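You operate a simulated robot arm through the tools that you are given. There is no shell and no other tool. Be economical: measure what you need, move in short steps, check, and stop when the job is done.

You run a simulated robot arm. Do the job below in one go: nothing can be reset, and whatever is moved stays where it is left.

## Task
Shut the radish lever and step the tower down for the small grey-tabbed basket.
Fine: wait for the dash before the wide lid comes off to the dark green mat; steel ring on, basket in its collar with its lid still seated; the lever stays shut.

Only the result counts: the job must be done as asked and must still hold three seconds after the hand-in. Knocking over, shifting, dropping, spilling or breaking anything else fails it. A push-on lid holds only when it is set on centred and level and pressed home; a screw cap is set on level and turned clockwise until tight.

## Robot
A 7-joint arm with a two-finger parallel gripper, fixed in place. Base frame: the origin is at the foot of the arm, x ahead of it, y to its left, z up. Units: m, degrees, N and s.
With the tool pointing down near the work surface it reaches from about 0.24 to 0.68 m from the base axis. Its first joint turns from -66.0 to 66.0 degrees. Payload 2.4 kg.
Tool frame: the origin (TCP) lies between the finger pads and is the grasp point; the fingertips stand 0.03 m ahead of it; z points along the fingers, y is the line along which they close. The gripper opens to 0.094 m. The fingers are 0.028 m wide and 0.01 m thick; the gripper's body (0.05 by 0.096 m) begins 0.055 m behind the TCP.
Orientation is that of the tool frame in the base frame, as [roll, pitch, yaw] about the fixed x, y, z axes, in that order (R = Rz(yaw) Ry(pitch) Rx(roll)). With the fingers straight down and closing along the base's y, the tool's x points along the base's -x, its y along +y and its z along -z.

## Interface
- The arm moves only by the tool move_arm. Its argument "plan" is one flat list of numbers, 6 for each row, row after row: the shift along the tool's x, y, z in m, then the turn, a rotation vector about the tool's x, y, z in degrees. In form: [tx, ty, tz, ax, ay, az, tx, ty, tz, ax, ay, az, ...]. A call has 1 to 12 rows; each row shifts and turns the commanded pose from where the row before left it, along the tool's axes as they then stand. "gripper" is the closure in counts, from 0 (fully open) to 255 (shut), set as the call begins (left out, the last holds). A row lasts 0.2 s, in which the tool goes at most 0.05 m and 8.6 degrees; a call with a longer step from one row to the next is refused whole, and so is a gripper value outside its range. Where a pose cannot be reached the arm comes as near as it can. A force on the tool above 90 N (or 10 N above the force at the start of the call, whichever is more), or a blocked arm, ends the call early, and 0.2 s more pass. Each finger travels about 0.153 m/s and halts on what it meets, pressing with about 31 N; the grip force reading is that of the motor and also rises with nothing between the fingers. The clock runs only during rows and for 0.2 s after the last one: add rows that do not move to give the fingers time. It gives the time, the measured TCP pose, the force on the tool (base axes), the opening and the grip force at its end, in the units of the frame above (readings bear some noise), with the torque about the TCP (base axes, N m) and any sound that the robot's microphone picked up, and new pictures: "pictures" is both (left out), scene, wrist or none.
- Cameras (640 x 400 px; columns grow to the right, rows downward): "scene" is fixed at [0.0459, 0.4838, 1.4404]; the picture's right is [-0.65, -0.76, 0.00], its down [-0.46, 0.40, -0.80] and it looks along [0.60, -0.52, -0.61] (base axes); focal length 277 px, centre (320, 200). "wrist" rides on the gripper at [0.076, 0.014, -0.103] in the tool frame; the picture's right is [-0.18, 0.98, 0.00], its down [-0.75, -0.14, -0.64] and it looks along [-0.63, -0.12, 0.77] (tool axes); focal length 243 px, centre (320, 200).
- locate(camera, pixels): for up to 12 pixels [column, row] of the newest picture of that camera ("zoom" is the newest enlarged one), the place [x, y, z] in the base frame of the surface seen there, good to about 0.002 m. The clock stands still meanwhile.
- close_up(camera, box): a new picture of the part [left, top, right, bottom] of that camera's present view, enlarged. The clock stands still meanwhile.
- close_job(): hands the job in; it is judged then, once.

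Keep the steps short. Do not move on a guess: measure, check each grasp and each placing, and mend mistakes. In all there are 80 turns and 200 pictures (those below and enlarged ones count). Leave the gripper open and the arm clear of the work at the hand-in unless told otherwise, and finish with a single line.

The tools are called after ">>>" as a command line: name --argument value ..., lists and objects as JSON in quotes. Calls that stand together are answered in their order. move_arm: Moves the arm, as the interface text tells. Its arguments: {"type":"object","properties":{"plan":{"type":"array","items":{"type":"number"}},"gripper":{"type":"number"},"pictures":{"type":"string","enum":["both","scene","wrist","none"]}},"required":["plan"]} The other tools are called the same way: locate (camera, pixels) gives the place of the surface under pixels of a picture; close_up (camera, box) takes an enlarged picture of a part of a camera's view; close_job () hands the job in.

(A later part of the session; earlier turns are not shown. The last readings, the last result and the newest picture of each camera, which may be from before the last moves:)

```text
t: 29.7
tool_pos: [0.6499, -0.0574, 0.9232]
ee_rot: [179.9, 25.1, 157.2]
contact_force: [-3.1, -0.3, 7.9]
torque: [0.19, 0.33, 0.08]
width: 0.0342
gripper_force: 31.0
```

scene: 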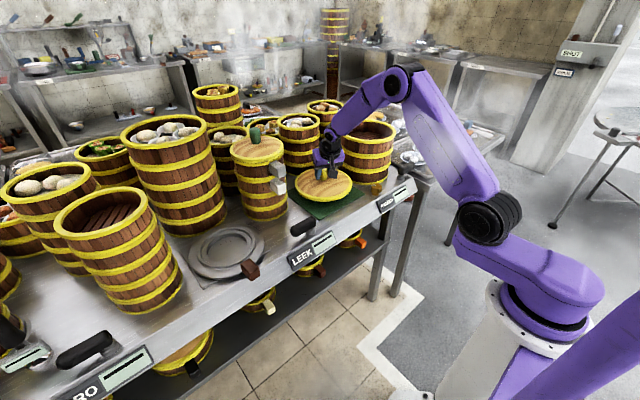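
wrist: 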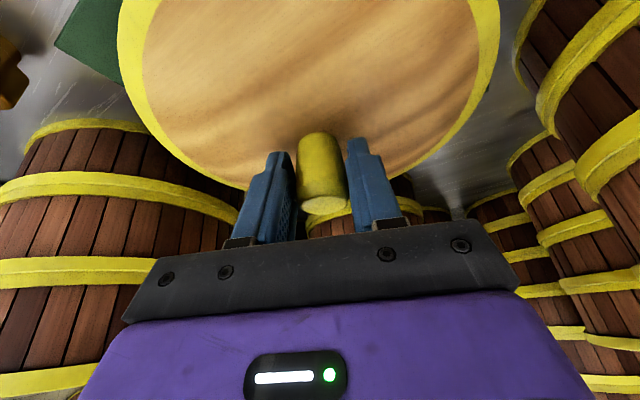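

It touches (about 8 N). I'll ease the pressure slightly, release and retreat along the tool axis.

>>> move_arm --plan '[0, 0, 0, 0, 0, 0, 0, 0, 0, 0, 0, 0, 0, 0, 0, 0, 0, 0]' --gripper 0 --pictures "none"

>>> move_arm --plan '[0, 0, -0.04, 0, 0, 0, 0, 0, -0.04, 0, 0, 0, 0, 0, -0.045, 0, 0, 0, 0, 0, -0.045, 0, 0, 0, 0, 0, -0.045, 0, 0, 0]'

>>> close_up --camera "scene" --box '[260, 120, 420, 230]'

```text
t: 30.5
tool_pos: [0.6499, -0.0565, 0.9223]
ee_rot: [180.0, 25.0, 157.3]
contact_force: [-1.0, 0.3, 0.2]
torque: [-0.01, -0.01, -0.02]
width: 0.0938
gripper_force: 0.0
```

```text
t: 31.7
tool_pos: [0.5643, -0.0224, 1.117]
ee_rot: [180.0, 24.9, 157.3]
contact_force: [-0.2, -0.3, -0.2]
torque: [-0.02, 0.02, -0.02]
width: 0.0937
gripper_force: 0.0
```

scene: 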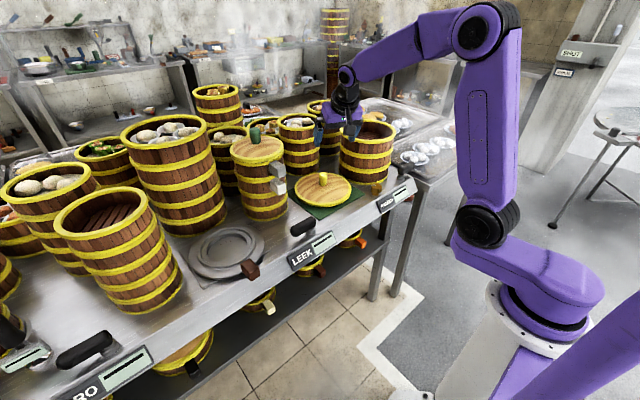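
wrist: 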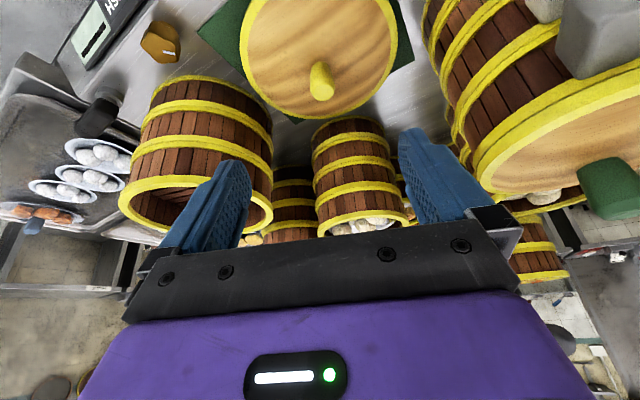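

```text
3.64 times, centred on (340, 175) of scene
```

zoom: 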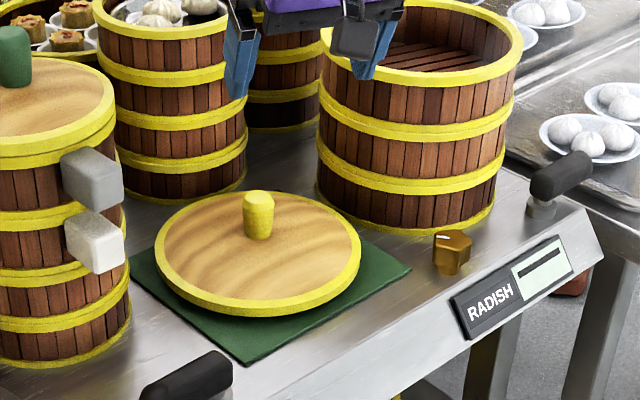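

The lid rests flat on the mat. Next is the steel ring, which I'll measure with its tab.

>>> close_up --camera "scene" --box '[170, 210, 290, 300]'

>>> locate --camera "scene" --pixels '[[191, 248], [262, 240], [230, 226], [217, 276], [205, 238], [250, 236], [226, 232], [212, 262], [226, 247], [244, 262], [254, 266], [250, 275]]'

```text
4.44 times, centred on (230, 255) of scene
```

zoom: 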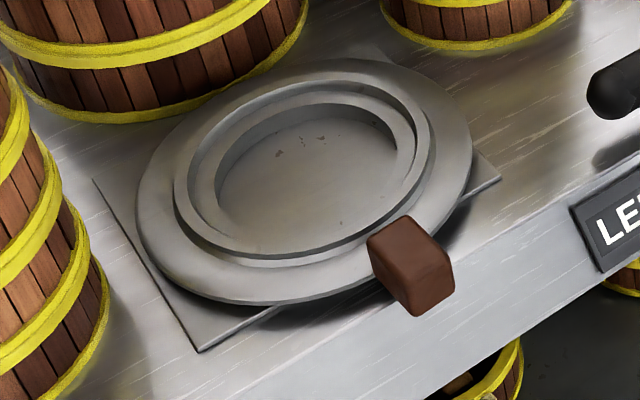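

```text
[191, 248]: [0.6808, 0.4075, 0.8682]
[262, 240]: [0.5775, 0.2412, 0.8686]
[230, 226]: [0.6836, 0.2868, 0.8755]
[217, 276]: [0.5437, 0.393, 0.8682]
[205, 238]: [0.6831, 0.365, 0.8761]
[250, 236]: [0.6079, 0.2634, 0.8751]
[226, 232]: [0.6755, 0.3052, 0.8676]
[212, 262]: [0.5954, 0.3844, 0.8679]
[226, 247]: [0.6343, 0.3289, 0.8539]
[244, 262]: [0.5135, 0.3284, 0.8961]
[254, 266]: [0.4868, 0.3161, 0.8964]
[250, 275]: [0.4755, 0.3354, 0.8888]
```

The ring's centre is about (0.63, 0.325), and its tab points at me at (0.49, 0.322) with its top at 0.897. I'll stand the tool upright again and back away from the towers.

>>> move_arm --plan '[0, 0, -0.02, 0, 8.33, 0, 0, 0, -0.02, 0, 8.33, 0, 0, 0, 0, 0, 8.34, 0, 0.0, 0, 0, 0, 0, -7.57, 0, 0, 0, 0, 0, -7.57, 0, 0, 0, 0, 0, -7.57, 0.04, 0, 0, 0, 0, 0, 0.04, 0, 0, 0, 0, 0, 0.02, 0, 0, 0, 0, 0]' --pictures "none"

```text
t: 33.7
tool_pos: [0.4509, -0.0148, 1.1535]
ee_rot: [179.9, -0.2, -180.0]
contact_force: [-0.3, -1.4, 0.0]
torque: [-0.05, 0.0, 0.02]
width: 0.0942
gripper_force: 0.1
```

Upright. Moving over to the ring's tab, at height.

>>> move_arm --plan '[0, 0.0425, 0.0, 0, 0, 0, 0, 0.0425, 0, 0, 0, 0, 0, 0.0425, 0, 0, 0, 0, 0, 0.0425, 0, 0, 0, 0, 0, 0.0425, 0.02, 0, 0, 0, 0, 0.0425, 0.02, 0, 0, 0, 0, 0.0425, 0.02, 0, 0, 0, -0.01, 0.0425, 0.02, 0, 0, 0, -0.01, 0, 0.04, 0, 0, 0, 0, 0, 0, 0, 0, 0]'

>>> close_up --camera "wrist" --box '[200, 0, 440, 240]'

```text
t: 35.9
tool_pos: [0.4743, 0.3249, 1.0352]
ee_rot: [179.9, 0.0, 180.0]
contact_force: [-0.2, -0.4, 0.0]
torque: [-0.01, 0.01, 0.02]
width: 0.0941
gripper_force: 0.1
```

scene: 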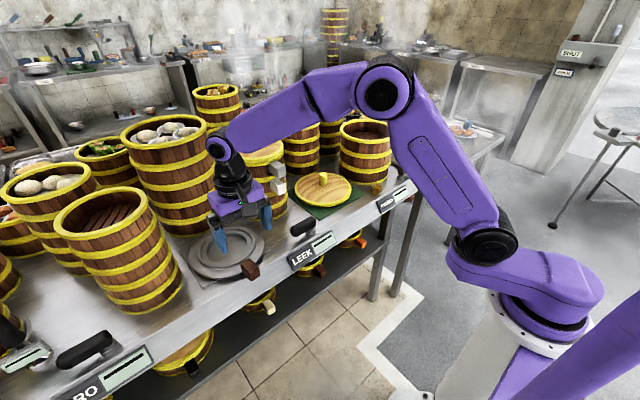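
wrist: 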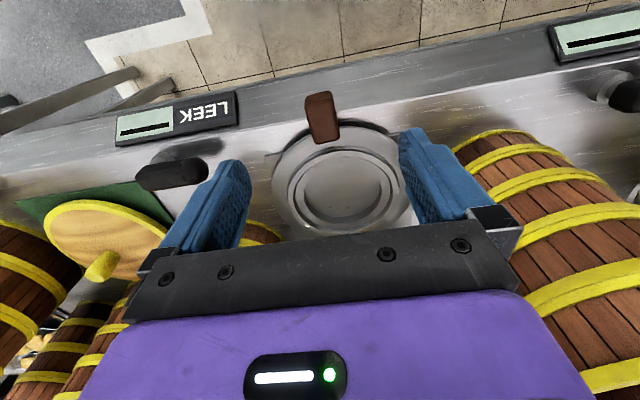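

```text
1.67 times, centred on (320, 120) of wrist
```

zoom: 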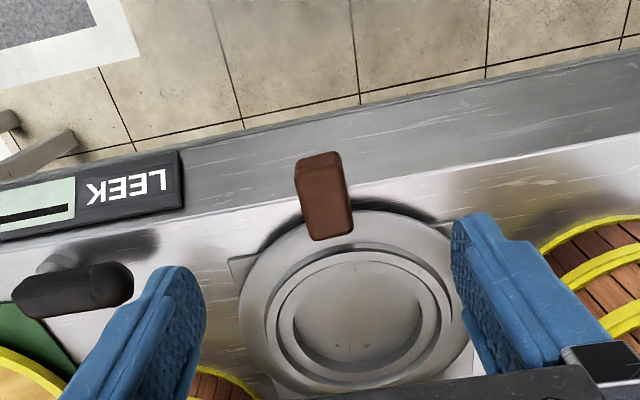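

Tab at wrist (322, 117), ring around (340, 180). Measuring them from here.

>>> locate --camera "wrist" --pixels '[[319, 97], [326, 140], [309, 120], [336, 118], [310, 138], [322, 120], [276, 180], [402, 180], [345, 120], [285, 210], [345, 215], [340, 185]]'

>>> locate --camera "zoom" --pixels '[[320, 165], [303, 195], [347, 195], [330, 234], [245, 310], [450, 305], [360, 240], [380, 205], [300, 330], [420, 330], [350, 262], [345, 250]]'

```text
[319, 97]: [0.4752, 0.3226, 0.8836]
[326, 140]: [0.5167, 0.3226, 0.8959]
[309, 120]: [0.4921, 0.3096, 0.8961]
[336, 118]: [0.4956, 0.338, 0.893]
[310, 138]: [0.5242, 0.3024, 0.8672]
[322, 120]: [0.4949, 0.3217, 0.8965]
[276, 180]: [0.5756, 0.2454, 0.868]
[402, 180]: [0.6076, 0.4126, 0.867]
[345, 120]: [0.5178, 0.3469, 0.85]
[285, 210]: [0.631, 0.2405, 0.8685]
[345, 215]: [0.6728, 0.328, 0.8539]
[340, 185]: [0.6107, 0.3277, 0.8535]
```

```text
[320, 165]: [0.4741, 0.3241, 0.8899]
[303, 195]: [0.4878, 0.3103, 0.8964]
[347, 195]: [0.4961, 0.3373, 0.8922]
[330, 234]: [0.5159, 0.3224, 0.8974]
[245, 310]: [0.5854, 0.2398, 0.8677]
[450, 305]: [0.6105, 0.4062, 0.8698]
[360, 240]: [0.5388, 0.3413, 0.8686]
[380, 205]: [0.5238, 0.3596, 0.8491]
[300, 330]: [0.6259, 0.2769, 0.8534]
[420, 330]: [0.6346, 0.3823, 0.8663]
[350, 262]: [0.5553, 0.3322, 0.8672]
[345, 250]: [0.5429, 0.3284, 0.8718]
```

The tab is 29 mm wide, centred at y = 0.3235, and runs from x 0.473 to 0.52. I'll go down over it with TCP (0.503, 0.3235, 0.889).

>>> move_arm --plan '[-0.0287, -0.0014, 0.02, 0, 0, 0, 0, 0, 0.04, 0, 0, 0, 0, 0, 0.04, 0, 0, 0, 0, 0, 0.03, 0, 0, 0, 0, 0, 0.016, 0, 0, 0, 0, 0, 0, 0, 0, 0]'

>>> close_up --camera "scene" --box '[180, 200, 300, 300]'

```text
t: 37.3
tool_pos: [0.5025, 0.3234, 0.8859]
ee_rot: [179.9, 0.0, -179.9]
contact_force: [-0.2, -0.3, -0.1]
torque: [-0.04, 0.02, 0.0]
width: 0.0941
gripper_force: 0.1
```

scene: 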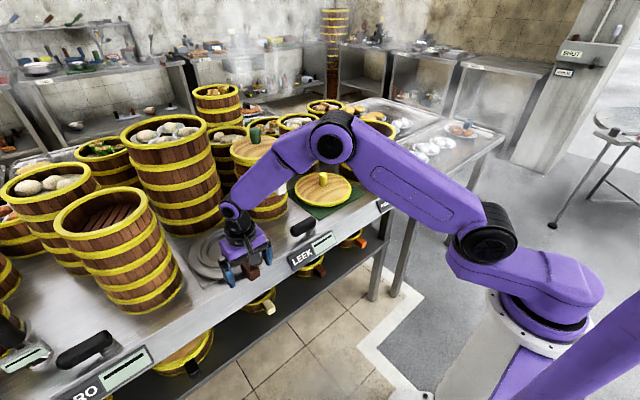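
wrist: 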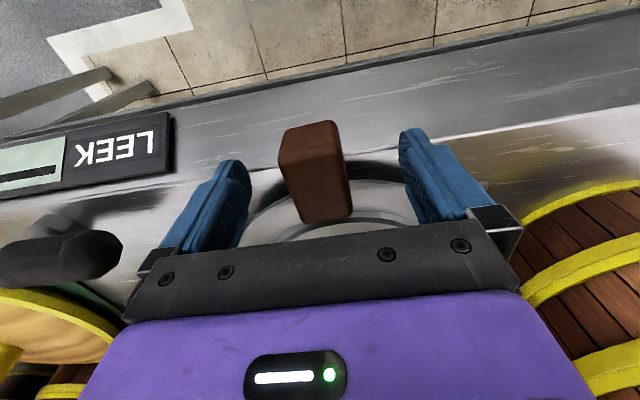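

```text
4.00 times, centred on (240, 250) of scene
```

zoom: 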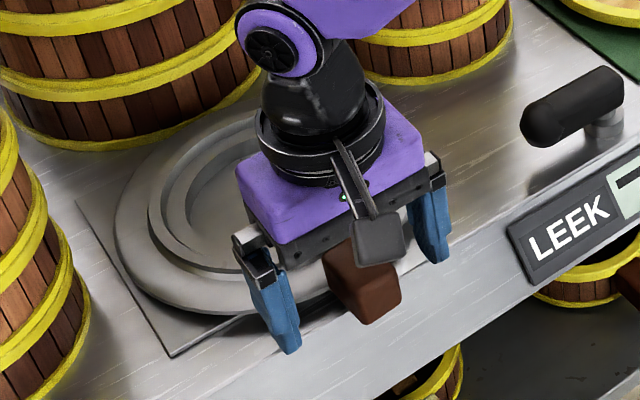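

Both fingers straddle the tab. Closing.

>>> move_arm --plan '[0, 0, 0, 0, 0, 0, 0, 0, 0, 0, 0, 0, 0, 0, 0, 0, 0, 0]' --gripper 255 --pictures "wrist"

>>> move_arm --plan '[0, 0, -0.004, 0, 0, 0, 0, 0, -0.006, 0, 0, 0, 0, 0, -0.01, 0, 0, 0, 0, 0, -0.01, 0, 0, 0]'

>>> close_up --camera "scene" --box '[180, 180, 320, 300]'

```text
t: 38.1
tool_pos: [0.5018, 0.3237, 0.8891]
ee_rot: [180.0, 0.0, 179.9]
contact_force: [-0.2, 0.6, -0.1]
torque: [0.04, -0.01, 0.11]
width: 0.0341
gripper_force: 30.9
```

wrist: 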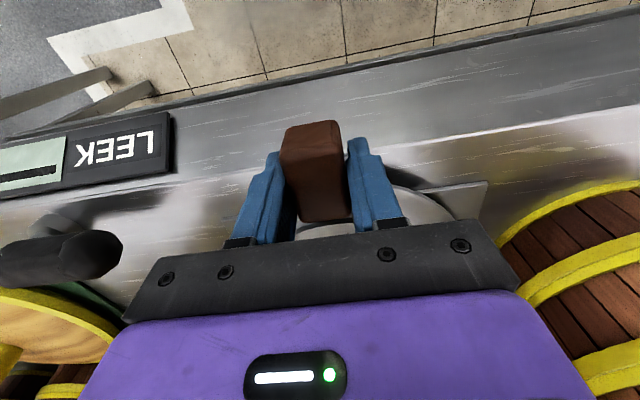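

```text
t: 39.1
tool_pos: [0.5018, 0.3227, 0.9177]
ee_rot: [180.0, 0.0, 180.0]
contact_force: [-0.6, 0.1, -3.2]
torque: [-0.03, 0.31, 0.0]
width: 0.034
gripper_force: 31.1
```

scene: 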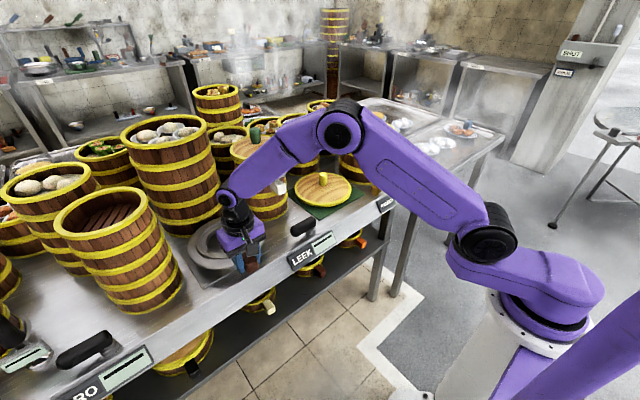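
wrist: 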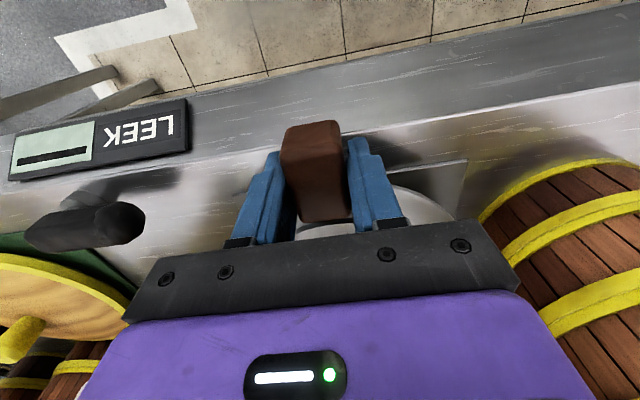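

```text
3.33 times, centred on (250, 240) of scene
```

zoom: 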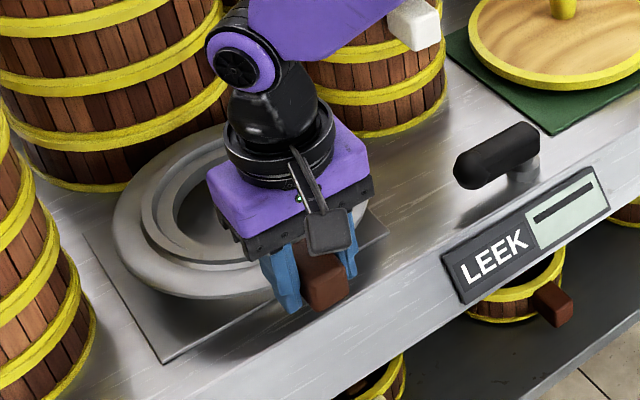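

The ring is held level (about 0.3 kg). I'll lift it while drawing back from the neighbouring towers, up to z 1.20.

>>> move_arm --plan '[0.025, 0, -0.03, 0, 0, 0, 0.03, 0, -0.03, 0, 0, 0, 0.02, 0, -0.035, 0, 0, 0, 0, 0, -0.045, 0, 0, 0, 0, 0, -0.045, 0, 0, 0, 0, 0, -0.045, 0, 0, 0, 0, 0, -0.045, 0, 0, 0, 0, 0, 0, 0, 0, 0]'

```text
t: 40.9
tool_pos: [0.4253, 0.3222, 1.1923]
ee_rot: [-180.0, 0.0, -179.9]
contact_force: [-0.1, 0.1, -3.0]
torque: [-0.01, 0.3, 0.02]
width: 0.0342
gripper_force: 31.0
```

scene: 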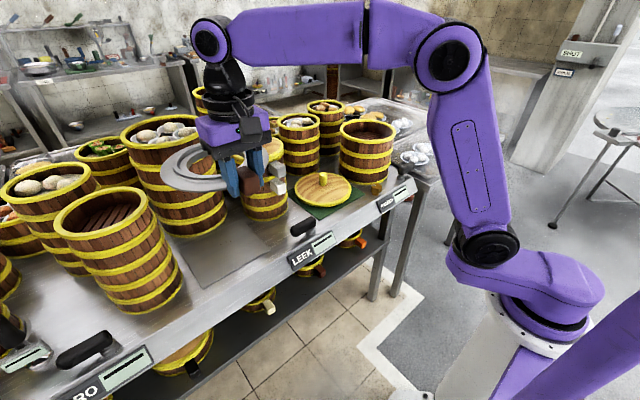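
wrist: 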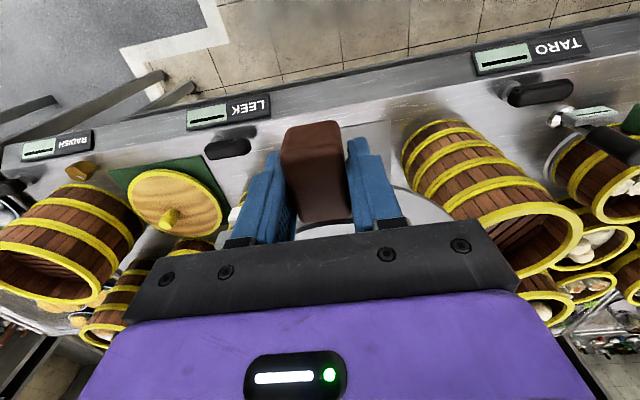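

Now I turn the tool 60° clockwise seen from above, so the ring's tab won't lie under the basket's tab later.

>>> move_arm --plan '[0, 0, 0, 0, 0, 8.5, 0, 0, 0, 0, 0, 8.5, 0, 0, 0, 0, 0, 8.5, 0, 0, 0, 0, 0, 8.5, 0, 0, 0, 0, 0, 8.5, 0, 0, 0, 0, 0, 8.5, 0, 0, 0, 0, 0, 9.0, 0, 0, 0, 0, 0, 0]' --pictures "scene"

```text
refused: row 7 steps farther than a row can; nothing moved
```

>>> move_arm --plan '[0, 0, 0, 0, 0, 8.5, 0, 0, 0, 0, 0, 8.5, 0, 0, 0, 0, 0, 8.5, 0, 0, 0, 0, 0, 8.5, 0, 0, 0, 0, 0, 8.5, 0, 0, 0, 0, 0, 8.5, 0, 0, 0, 0, 0, 8.5, 0, 0, 0, 0, 0, 0.5, 0, 0, 0, 0, 0, 0]' --pictures "scene"

```text
t: 42.9
tool_pos: [0.4271, 0.3224, 1.1931]
ee_rot: [-179.9, 0.0, 119.9]
contact_force: [0.3, -0.1, -3.9]
torque: [0.29, 0.15, 0.0]
width: 0.0343
gripper_force: 30.7
```

scene: 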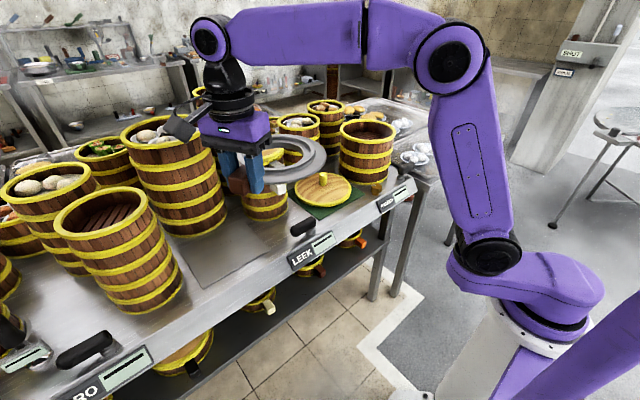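

Carrying the ring across in front of the towers, still high.

>>> move_arm --plan '[-0.0436, -0.0225, 0, 0, 0, 0, -0.0436, -0.0225, 0, 0, 0, 0, -0.0436, -0.0225, 0, 0, 0, 0, -0.0436, -0.0225, 0, 0, 0, 0, -0.0436, -0.0225, 0, 0, 0, 0, -0.0436, -0.0225, 0, 0, 0, 0, -0.0436, -0.0225, 0, 0, 0, 0, -0.0436, -0.0225, 0, 0, 0, 0, -0.0436, -0.0225, 0, 0, 0, 0, -0.0436, -0.0225, 0, 0, 0, 0, 0, 0, 0, 0, 0, 0]'

>>> close_up --camera "scene" --box '[330, 70, 470, 190]'

```text
t: 45.3
tool_pos: [0.4495, -0.1652, 1.1938]
ee_rot: [180.0, 0.0, 119.9]
contact_force: [-0.8, 0.6, -2.8]
torque: [0.27, 0.16, 0.03]
width: 0.0345
gripper_force: 31.6
```

scene: 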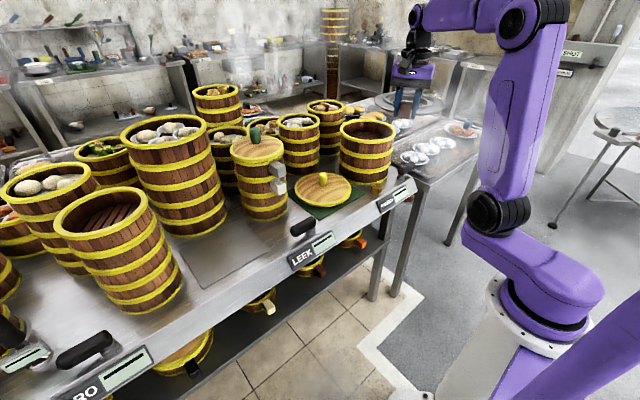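
wrist: 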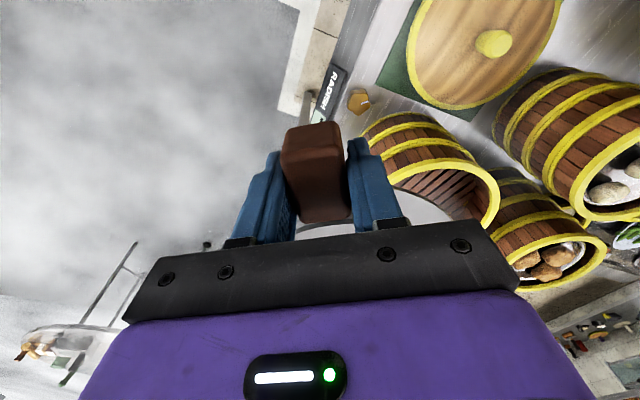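

```text
3.33 times, centred on (400, 130) of scene
```

zoom: 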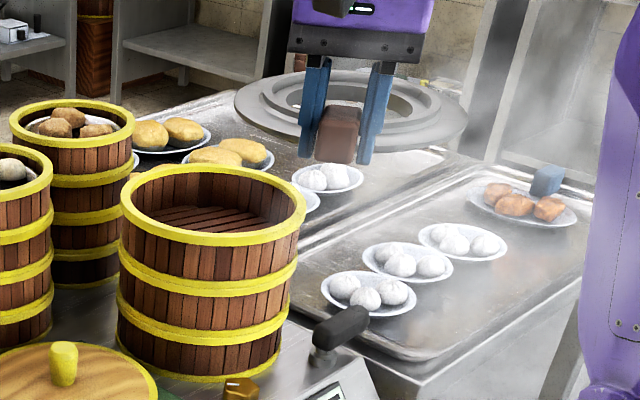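

A good view of both. I'll measure the tower rim and the ring's outer edge from it.

>>> locate --camera "zoom" --pixels '[[126, 205], [301, 209], [213, 240], [215, 168], [148, 182], [276, 180], [148, 228], [279, 232]]'

>>> locate --camera "zoom" --pixels '[[237, 103], [464, 130], [292, 74], [385, 74], [440, 95], [255, 124], [280, 138], [410, 152], [440, 147], [258, 88], [420, 84]]'

```text
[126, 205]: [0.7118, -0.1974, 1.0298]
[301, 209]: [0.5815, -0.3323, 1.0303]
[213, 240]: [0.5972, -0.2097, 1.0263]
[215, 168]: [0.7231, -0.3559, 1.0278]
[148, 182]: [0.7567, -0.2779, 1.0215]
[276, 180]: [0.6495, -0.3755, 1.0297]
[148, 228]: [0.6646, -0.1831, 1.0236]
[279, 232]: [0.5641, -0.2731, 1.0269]
```

```text
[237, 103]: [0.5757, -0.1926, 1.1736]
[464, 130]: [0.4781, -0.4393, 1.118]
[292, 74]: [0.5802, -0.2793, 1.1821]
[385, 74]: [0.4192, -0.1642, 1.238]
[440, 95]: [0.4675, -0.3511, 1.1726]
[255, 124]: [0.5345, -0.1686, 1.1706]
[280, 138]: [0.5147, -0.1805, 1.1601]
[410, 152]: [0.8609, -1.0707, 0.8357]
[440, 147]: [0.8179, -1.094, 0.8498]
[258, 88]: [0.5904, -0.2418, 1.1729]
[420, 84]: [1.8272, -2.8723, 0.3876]
```

I'll get a sharper picture of the tower rim for its exact centre.

>>> close_up --camera "scene" --box '[330, 110, 404, 156]'

```text
8.65 times, centred on (367, 133) of scene
```

zoom: 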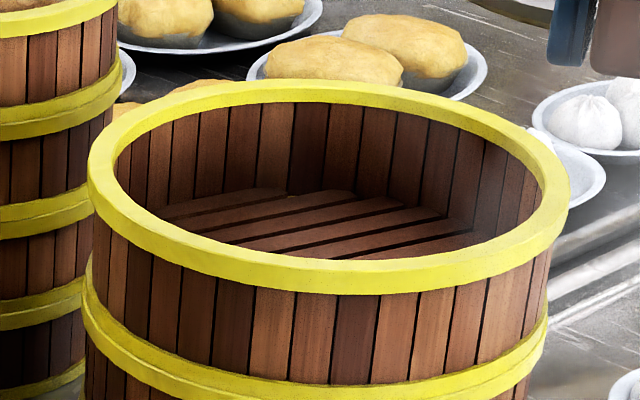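

>>> locate --camera "zoom" --pixels '[[103, 180], [561, 195], [300, 92], [375, 270], [200, 102], [440, 108], [235, 254], [500, 250], [92, 180], [569, 195], [300, 82], [340, 92]]'

```text
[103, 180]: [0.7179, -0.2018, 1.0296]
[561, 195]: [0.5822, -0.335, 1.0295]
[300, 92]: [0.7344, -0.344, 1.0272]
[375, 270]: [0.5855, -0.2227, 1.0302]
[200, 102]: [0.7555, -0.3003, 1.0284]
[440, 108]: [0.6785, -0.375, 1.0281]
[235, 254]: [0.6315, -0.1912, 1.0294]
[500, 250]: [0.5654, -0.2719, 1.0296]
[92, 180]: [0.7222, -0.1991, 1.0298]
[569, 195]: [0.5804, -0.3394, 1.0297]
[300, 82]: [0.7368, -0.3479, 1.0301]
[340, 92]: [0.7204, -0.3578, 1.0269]
```

Tower centre is (0.661, -0.281), with mid-rim radius 0.096. Now the same for the ring in the air.

>>> close_up --camera "scene" --box '[376, 78, 450, 124]'

```text
8.65 times, centred on (413, 101) of scene
```

zoom: 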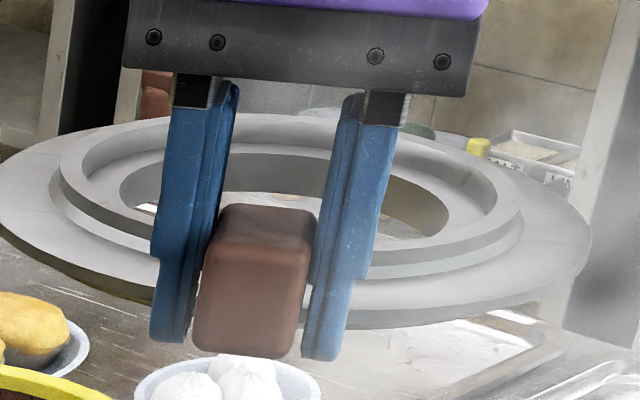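

>>> locate --camera "zoom" --pixels '[[6, 195], [586, 240], [480, 313], [80, 268], [20, 170], [545, 190], [575, 215], [410, 322], [60, 165], [519, 215], [60, 180], [35, 245]]'

```text
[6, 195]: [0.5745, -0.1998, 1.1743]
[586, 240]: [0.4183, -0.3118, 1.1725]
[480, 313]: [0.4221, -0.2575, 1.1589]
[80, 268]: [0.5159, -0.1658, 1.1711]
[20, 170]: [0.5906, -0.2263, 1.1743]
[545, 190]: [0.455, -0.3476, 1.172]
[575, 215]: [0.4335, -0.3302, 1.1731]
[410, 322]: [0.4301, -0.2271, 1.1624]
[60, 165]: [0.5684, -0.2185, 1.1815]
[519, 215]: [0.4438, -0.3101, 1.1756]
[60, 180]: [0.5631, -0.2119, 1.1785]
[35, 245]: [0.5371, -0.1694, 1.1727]
```

Ring centre sits at TCP + (0.064, -0.107). So I'll take the TCP to (0.597, -0.174, 1.108), which puts the ring over the tower with clearance.

>>> move_arm --plan '[-0.0163, 0.0247, 0.017, 0, 0, 0, -0.0163, 0.0247, 0.017, 0, 0, 0, -0.0163, 0.0247, 0.017, 0, 0, 0, -0.0163, 0.0247, 0.017, 0, 0, 0, -0.0163, 0.0247, 0.017, 0, 0, 0, 0, 0, 0, 0, 0, 0]'

>>> close_up --camera "scene" --box '[320, 84, 416, 144]'

```text
t: 46.7
tool_pos: [0.5983, -0.1767, 1.1098]
ee_rot: [-179.9, 0.0, 119.9]
contact_force: [0.1, 1.4, -3.1]
torque: [0.26, 0.12, -0.04]
width: 0.0343
gripper_force: 31.6
```

scene: 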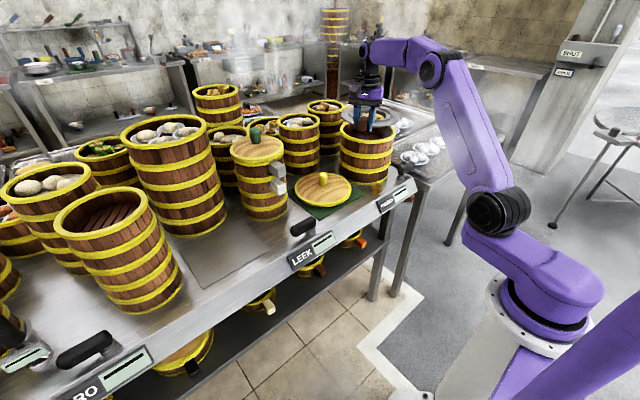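
wrist: 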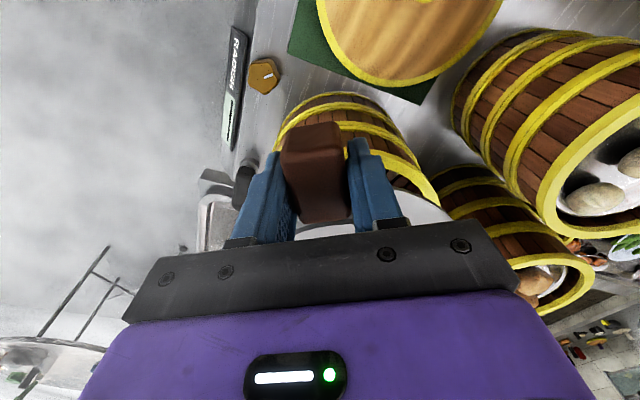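

```text
6.67 times, centred on (368, 114) of scene
```

zoom: 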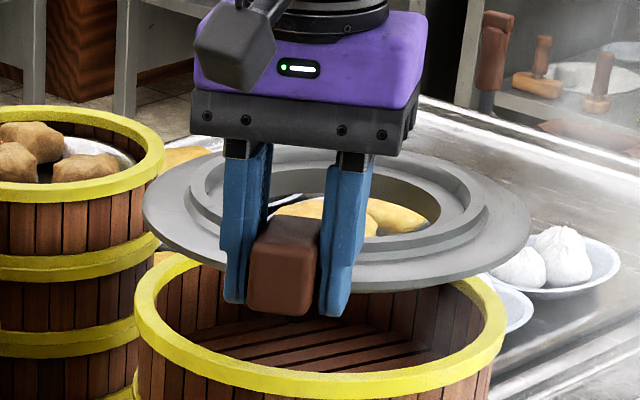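

Sideways the ring lines up with the tower. I'll measure the ring's edge again here to check the depth direction.

>>> locate --camera "zoom" --pixels '[[145, 210], [526, 232], [430, 281], [370, 286], [195, 254], [170, 175], [215, 157], [430, 158], [480, 178], [505, 260], [165, 238], [512, 200]]'

```text
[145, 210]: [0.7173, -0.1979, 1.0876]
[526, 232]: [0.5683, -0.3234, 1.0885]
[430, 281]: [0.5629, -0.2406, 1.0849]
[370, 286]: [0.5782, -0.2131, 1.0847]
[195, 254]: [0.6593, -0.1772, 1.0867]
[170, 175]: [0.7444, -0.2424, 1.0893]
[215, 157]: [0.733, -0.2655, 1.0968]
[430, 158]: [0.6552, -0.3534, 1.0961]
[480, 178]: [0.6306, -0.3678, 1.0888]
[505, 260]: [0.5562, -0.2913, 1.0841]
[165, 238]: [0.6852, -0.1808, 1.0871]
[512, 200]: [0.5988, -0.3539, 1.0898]
```

The two estimates of the ring's depth position differ by about 1 cm. I'll take a sharper picture to settle this.

>>> close_up --camera "scene" --box '[338, 100, 402, 144]'

```text
9.09 times, centred on (370, 122) of scene
```

zoom: 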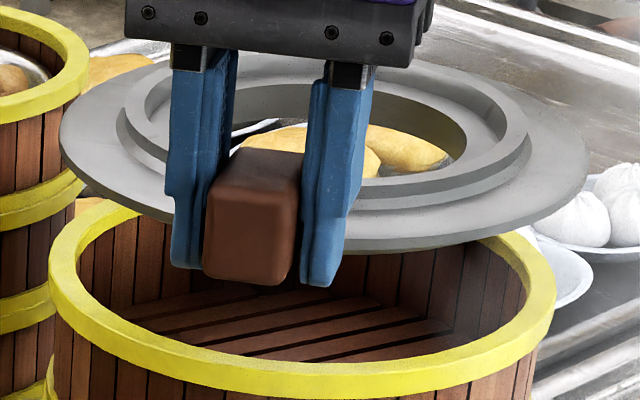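

>>> locate --camera "zoom" --pixels '[[64, 133], [581, 160], [400, 235], [500, 222], [110, 186], [150, 70], [95, 90], [500, 88], [550, 115], [440, 235], [540, 203], [460, 76]]'

>>> locate --camera "zoom" --pixels '[[467, 140], [440, 110], [400, 95], [260, 85], [290, 84], [390, 175], [440, 165], [151, 125], [160, 155], [525, 130], [120, 115], [500, 95]]'

```text
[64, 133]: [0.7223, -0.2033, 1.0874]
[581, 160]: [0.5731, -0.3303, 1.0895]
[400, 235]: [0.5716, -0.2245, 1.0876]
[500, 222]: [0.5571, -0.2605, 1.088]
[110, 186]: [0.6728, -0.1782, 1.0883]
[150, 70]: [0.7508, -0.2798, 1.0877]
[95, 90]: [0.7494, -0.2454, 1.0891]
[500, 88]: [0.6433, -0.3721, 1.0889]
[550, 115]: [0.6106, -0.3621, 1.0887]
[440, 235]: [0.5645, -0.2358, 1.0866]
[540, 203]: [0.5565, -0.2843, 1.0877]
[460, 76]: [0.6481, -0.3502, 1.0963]
```

```text
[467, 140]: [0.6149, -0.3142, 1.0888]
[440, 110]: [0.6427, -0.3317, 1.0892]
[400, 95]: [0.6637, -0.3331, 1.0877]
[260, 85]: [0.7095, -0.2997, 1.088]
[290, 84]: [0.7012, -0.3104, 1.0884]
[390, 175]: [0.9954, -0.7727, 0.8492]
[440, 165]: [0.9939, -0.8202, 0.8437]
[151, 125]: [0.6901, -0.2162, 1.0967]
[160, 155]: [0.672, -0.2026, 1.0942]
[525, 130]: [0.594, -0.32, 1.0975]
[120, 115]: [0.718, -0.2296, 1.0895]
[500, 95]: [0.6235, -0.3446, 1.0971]
```

A clean fit: the ring centre is (0.655, -0.275) and the tower centre (0.661, -0.281). I'll shift by (+6.5, -6.3) mm and lower to just above the rim.

>>> move_arm --plan '[-0.0087, 0.0025, 0, 0, 0, 0, 0, 0, 0.012, 0, 0, 0, 0, 0, 0.01, 0, 0, 0, 0, 0, 0, 0, 0, 0]' --pictures "scene"

>>> close_up --camera "scene" --box '[338, 105, 402, 149]'

```text
t: 47.7
tool_pos: [0.6039, -0.1819, 1.086]
ee_rot: [179.9, -0.1, 120.1]
contact_force: [-0.1, 0.2, -2.8]
torque: [0.26, 0.18, 0.01]
width: 0.0341
gripper_force: 30.8
```

scene: 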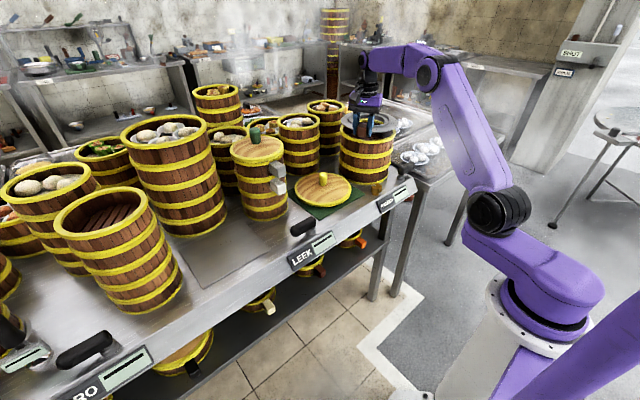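

```text
9.09 times, centred on (370, 127) of scene
```

zoom: 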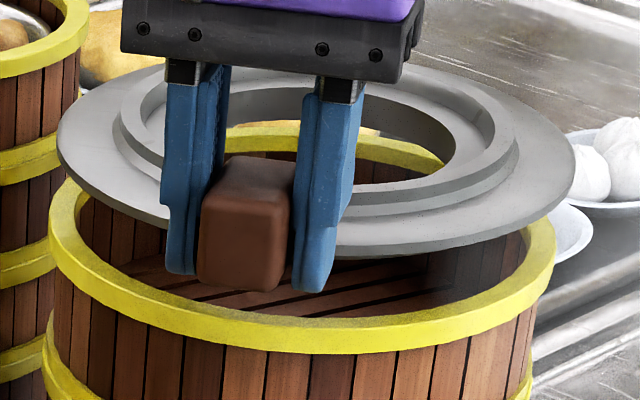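

Alignment looks right in both directions. Lowering slowly, watching the force.

>>> move_arm --plan '[0, 0, 0.006, 0, 0, 0, 0, 0, 0.006, 0, 0, 0, 0, 0, 0.005, 0, 0, 0, 0, 0, 0.003, 0, 0, 0, 0, 0, 0.002, 0, 0, 0, 0, 0, 0.002, 0, 0, 0, 0, 0, 0.002, 0, 0, 0]' --pictures "scene"

>>> close_up --camera "scene" --box '[338, 108, 402, 152]'

```text
t: 49.3
tool_pos: [0.6049, -0.1818, 1.0583]
ee_rot: [-179.9, 0.0, 120.0]
contact_force: [0.0, 0.1, -2.3]
torque: [0.29, 0.18, 0.0]
width: 0.0341
gripper_force: 31.0
```

scene: 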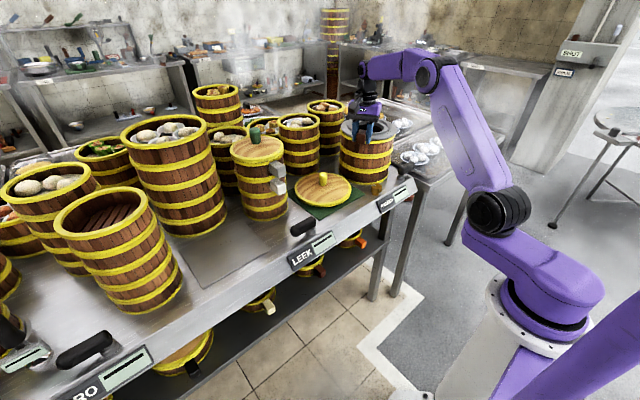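

```text
9.09 times, centred on (370, 130) of scene
```

zoom: 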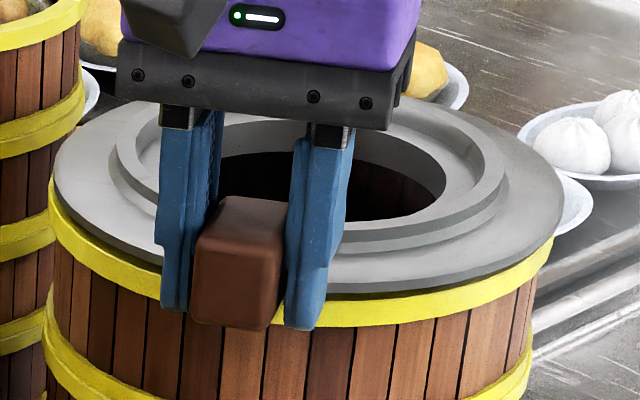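

Almost seated. It sits about 1.5 mm too far right in the picture, so I'll correct that and continue down to contact.

>>> move_arm --plan '[0.0005, 0.0014, 0, 0, 0, 0, 0, 0, 0.002, 0, 0, 0, 0, 0, 0.002, 0, 0, 0, 0, 0, 0.002, 0, 0, 0, 0, 0, 0.001, 0, 0, 0, 0, 0, 0.001, 0, 0, 0]' --pictures "none"

```text
t: 50.7
tool_pos: [0.6054, -0.1803, 1.0549]
ee_rot: [179.7, 0.3, 119.9]
contact_force: [3.5, -0.8, 23.3]
torque: [-0.29, -0.17, -0.01]
width: 0.0346
gripper_force: 31.0
```

Contact at z 1.055, close to the expected seated height. I'll check the picture.

>>> close_up --camera "scene" --box '[338, 108, 402, 152]'

>>> locate --camera "zoom" --pixels '[[65, 175], [550, 195], [420, 285], [130, 240], [520, 235], [110, 120], [530, 135], [300, 295], [440, 300]]'

```text
9.09 times, centred on (370, 130) of scene
```

zoom: 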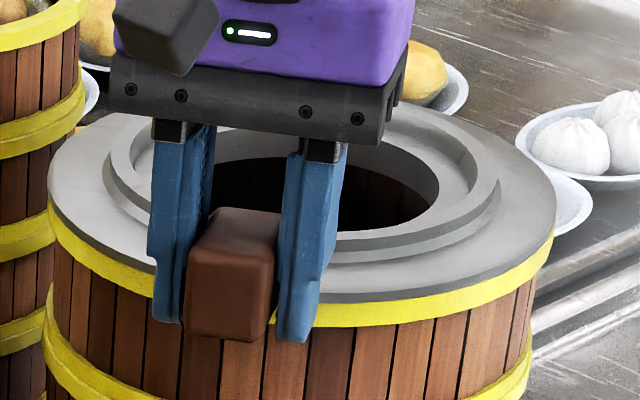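

```text
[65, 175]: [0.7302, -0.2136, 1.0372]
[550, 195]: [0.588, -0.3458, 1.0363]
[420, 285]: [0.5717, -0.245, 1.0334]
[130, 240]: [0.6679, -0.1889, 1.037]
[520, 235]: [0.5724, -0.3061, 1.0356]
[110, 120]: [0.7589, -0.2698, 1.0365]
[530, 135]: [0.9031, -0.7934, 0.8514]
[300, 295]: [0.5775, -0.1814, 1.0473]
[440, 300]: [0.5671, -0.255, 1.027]
```

The flange is level all round at 1.036, flush on the rim (1.030), so the ring is seated. Releasing and retreating upward.

>>> move_arm --plan '[0, 0, -0.001, 0, 0, 0, 0, 0, 0, 0, 0, 0, 0, 0, 0, 0, 0, 0]' --gripper 0 --pictures "none"

>>> move_arm --plan '[0, 0, -0.03, 0, 0, 0, 0.01, 0, -0.04, 0, 0, 0, 0.03, -0.03, -0.02, 0, 0, 0, 0.03, -0.03, 0, 0, 0, 0, 0.03, -0.03, 0, 0, 0, 0]'

>>> close_up --camera "scene" --box '[334, 104, 408, 150]'

```text
t: 51.5
tool_pos: [0.6039, -0.1814, 1.0531]
ee_rot: [180.0, -0.1, 120.0]
contact_force: [0.4, -0.4, 0.6]
torque: [-0.01, 0.01, 0.02]
width: 0.094
gripper_force: 0.1
```

```text
t: 52.7
tool_pos: [0.4741, -0.1394, 1.145]
ee_rot: [179.9, 0.0, 120.0]
contact_force: [-0.5, -0.5, -1.4]
torque: [0.0, 0.02, -0.02]
width: 0.0939
gripper_force: 0.0
```

scene: 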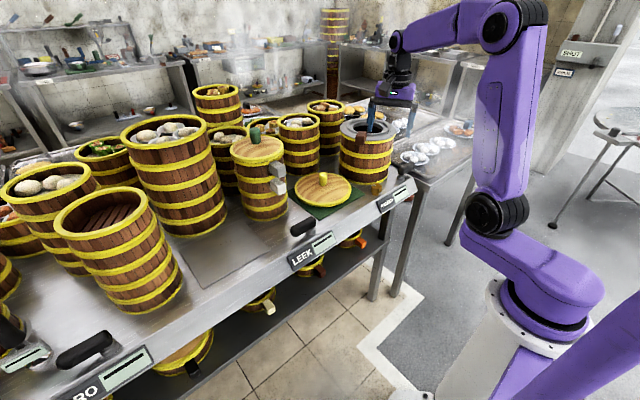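
wrist: 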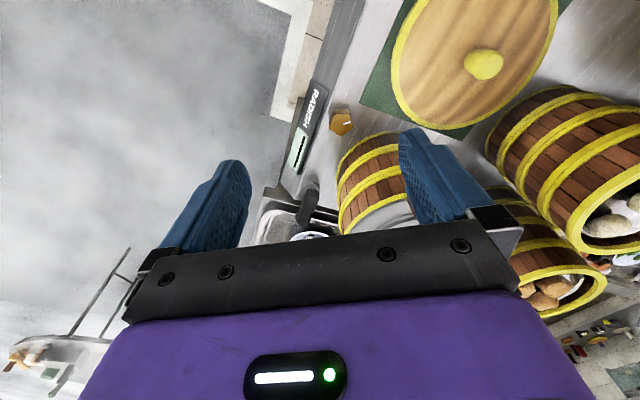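

```text
8.65 times, centred on (371, 127) of scene
```

zoom: 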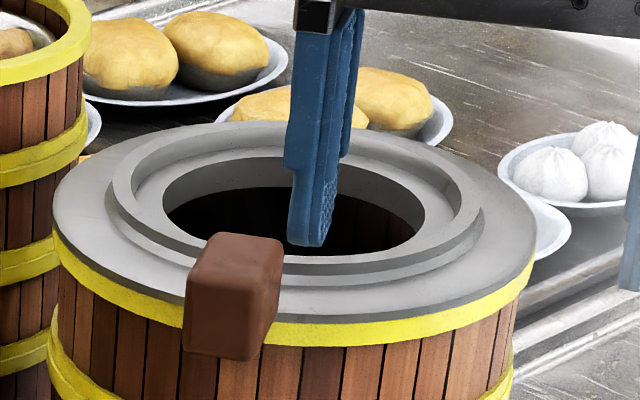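

The ring is seated well. Now I measure its collar and ledge.

>>> locate --camera "zoom" --pixels '[[122, 190], [468, 225], [340, 268], [240, 137], [420, 155], [150, 160], [400, 260], [455, 250], [148, 195], [440, 225], [260, 155], [395, 165]]'

>>> close_up --camera "scene" --box '[220, 110, 300, 230]'

```text
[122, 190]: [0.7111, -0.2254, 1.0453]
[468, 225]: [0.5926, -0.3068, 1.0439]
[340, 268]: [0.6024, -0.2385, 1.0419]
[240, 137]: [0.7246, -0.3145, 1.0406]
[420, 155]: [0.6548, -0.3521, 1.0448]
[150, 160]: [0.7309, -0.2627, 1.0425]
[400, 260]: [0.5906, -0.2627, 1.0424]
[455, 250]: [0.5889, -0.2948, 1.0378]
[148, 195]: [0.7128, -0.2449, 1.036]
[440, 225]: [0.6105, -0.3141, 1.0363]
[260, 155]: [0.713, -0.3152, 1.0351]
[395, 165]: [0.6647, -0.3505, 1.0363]
```

```text
3.33 times, centred on (260, 170) of scene
```

zoom: 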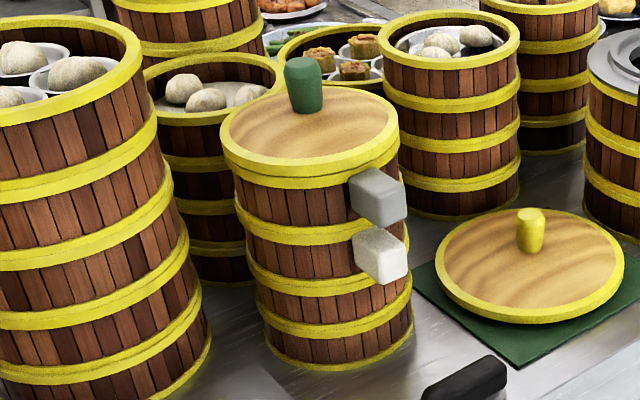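

The ledge is at 1.036, the collar top at 1.045, and the collar centre at (0.660, -0.280). Now a close look at the grey-tabbed basket.

>>> close_up --camera "scene" --box '[226, 112, 296, 156]'

>>> close_up --camera "scene" --box '[226, 140, 306, 224]'

>>> locate --camera "zoom" --pixels '[[290, 50], [290, 90], [330, 130], [275, 100], [220, 70], [220, 105], [220, 135], [220, 155], [220, 175], [220, 210], [220, 250], [220, 300]]'

```text
9.09 times, centred on (261, 134) of scene
```

zoom: 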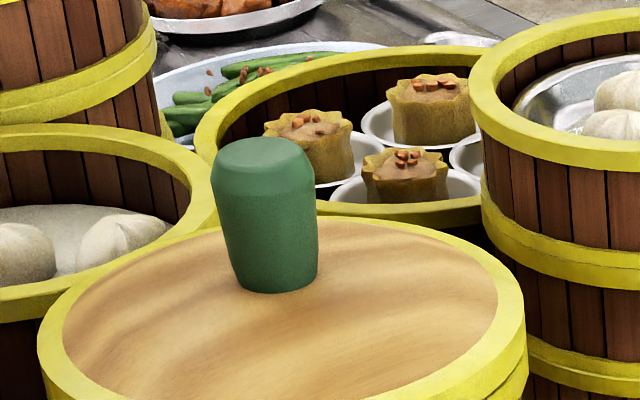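

```text
4.76 times, centred on (266, 182) of scene
```

zoom: 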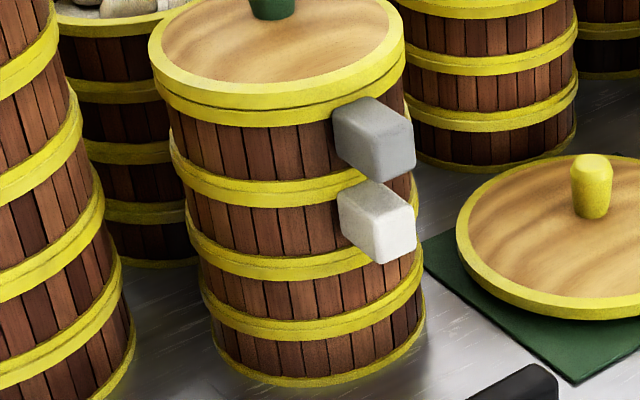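

```text
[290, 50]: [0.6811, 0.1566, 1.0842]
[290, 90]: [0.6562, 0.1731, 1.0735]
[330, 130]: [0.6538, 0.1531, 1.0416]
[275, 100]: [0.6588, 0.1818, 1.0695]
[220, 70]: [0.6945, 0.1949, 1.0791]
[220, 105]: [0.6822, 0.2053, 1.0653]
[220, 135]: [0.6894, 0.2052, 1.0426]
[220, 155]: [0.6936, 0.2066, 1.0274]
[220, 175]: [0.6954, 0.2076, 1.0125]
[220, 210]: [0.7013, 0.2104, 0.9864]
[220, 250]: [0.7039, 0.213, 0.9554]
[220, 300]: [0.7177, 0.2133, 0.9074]
```

>>> locate --camera "zoom" --pixels '[[338, 116], [372, 101], [408, 122], [376, 138], [372, 120], [355, 150], [380, 172], [410, 165], [395, 150], [345, 150], [372, 190], [408, 205]]'

>>> locate --camera "zoom" --pixels '[[157, 70], [402, 50], [280, 98], [180, 100], [380, 85], [245, 10], [285, 18], [340, 95], [340, 170], [260, 190], [275, 185], [275, 200]]'

```text
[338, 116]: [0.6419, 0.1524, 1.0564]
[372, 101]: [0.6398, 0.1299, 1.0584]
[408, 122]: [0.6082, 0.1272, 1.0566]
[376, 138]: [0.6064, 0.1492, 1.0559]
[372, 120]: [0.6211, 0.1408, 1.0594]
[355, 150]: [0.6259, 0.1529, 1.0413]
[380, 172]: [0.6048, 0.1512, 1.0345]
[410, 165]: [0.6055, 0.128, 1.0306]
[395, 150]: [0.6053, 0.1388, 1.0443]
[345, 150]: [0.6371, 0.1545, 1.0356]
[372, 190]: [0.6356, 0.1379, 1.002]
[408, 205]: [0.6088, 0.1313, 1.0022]
```

```text
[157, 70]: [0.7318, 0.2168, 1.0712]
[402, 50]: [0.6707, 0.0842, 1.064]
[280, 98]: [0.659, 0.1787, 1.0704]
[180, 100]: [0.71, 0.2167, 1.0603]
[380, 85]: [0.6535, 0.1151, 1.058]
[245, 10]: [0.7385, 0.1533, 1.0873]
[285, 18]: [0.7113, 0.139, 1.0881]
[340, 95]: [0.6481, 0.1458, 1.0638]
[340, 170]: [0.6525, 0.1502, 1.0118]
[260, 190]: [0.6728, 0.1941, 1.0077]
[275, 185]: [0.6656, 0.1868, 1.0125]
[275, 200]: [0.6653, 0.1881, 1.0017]
```

The grey tab spans x 0.604–0.645, y 0.128–0.153, z 1.03–1.058. The white tab's top is 1.002, directly below it. I'll turn the tool back and go in front of the grey tab.

>>> move_arm --plan '[0, 0, 0, 0, 0, -8.5, 0, 0, 0, 0, 0, -8.5, 0, 0, 0, 0, 0, -8.5, 0, 0, 0, 0, 0, -8.5, 0, 0, 0, 0, 0, -8.5, 0, 0, 0, 0, 0, -8.5, 0, 0, 0, 0, 0, -8.5, 0, 0, 0, 0, 0, -0.5]' --pictures "none"

>>> move_arm --plan '[-0.005, 0.04, 0, 0, 0, 0, -0.005, 0.04, 0, 0, 0, 0, -0.005, 0.04, 0, 0, 0, 0, -0.005, 0.04, 0, 0, 0, 0, -0.005, 0.04, 0, 0, 0, 0, -0.005, 0.04, 0, 0, 0, 0, -0.01, 0.04, 0.01, 0, 0, 0, 0, 0, 0, 0, 0, 0]' --pictures "wrist"

>>> close_up --camera "wrist" --box '[200, 60, 440, 240]'

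```text
t: 54.5
tool_pos: [0.4767, -0.14, 1.1426]
ee_rot: [180.0, 0.0, -179.9]
contact_force: [0.5, 0.5, -0.2]
torque: [0.02, 0.0, 0.02]
width: 0.0938
gripper_force: 0.1
```

```text
t: 56.3
tool_pos: [0.5147, 0.1421, 1.1329]
ee_rot: [-180.0, -0.1, 180.0]
contact_force: [1.1, 0.6, 0.2]
torque: [0.0, 0.02, 0.06]
width: 0.0941
gripper_force: 0.1
```

wrist: 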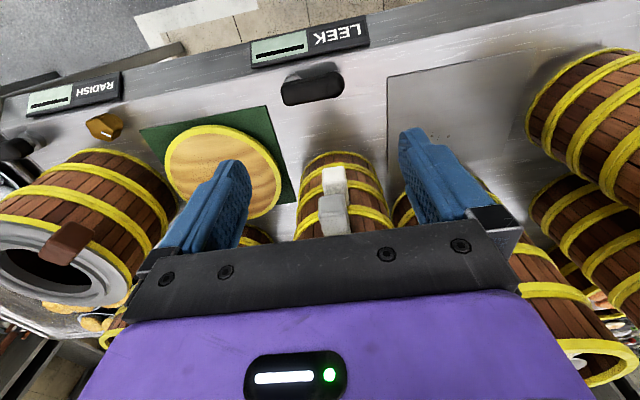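

```text
2.22 times, centred on (320, 150) of wrist
```

zoom: 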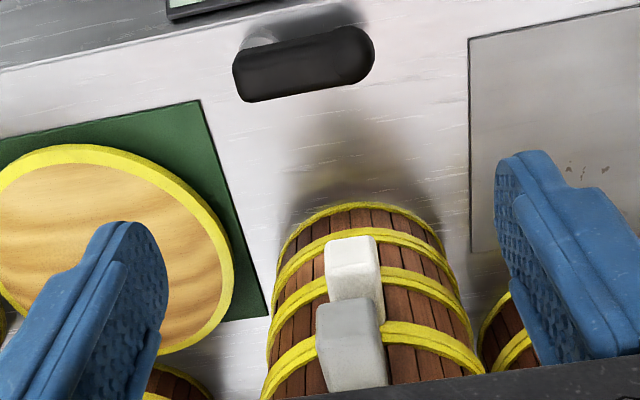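

>>> locate --camera "zoom" --pixels '[[322, 350], [378, 345], [350, 345], [350, 312], [325, 375], [384, 375], [355, 380], [330, 250], [374, 250], [350, 265], [320, 340], [380, 335]]'

```text
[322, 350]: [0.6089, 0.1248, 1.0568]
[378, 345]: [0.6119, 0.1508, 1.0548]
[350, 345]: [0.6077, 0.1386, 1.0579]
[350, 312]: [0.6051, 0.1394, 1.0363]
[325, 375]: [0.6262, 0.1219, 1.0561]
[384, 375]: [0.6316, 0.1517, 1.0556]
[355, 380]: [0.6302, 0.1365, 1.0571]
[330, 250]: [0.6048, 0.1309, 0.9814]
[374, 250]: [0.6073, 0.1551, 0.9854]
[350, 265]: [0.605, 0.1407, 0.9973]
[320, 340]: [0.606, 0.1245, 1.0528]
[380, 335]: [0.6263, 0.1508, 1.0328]
```

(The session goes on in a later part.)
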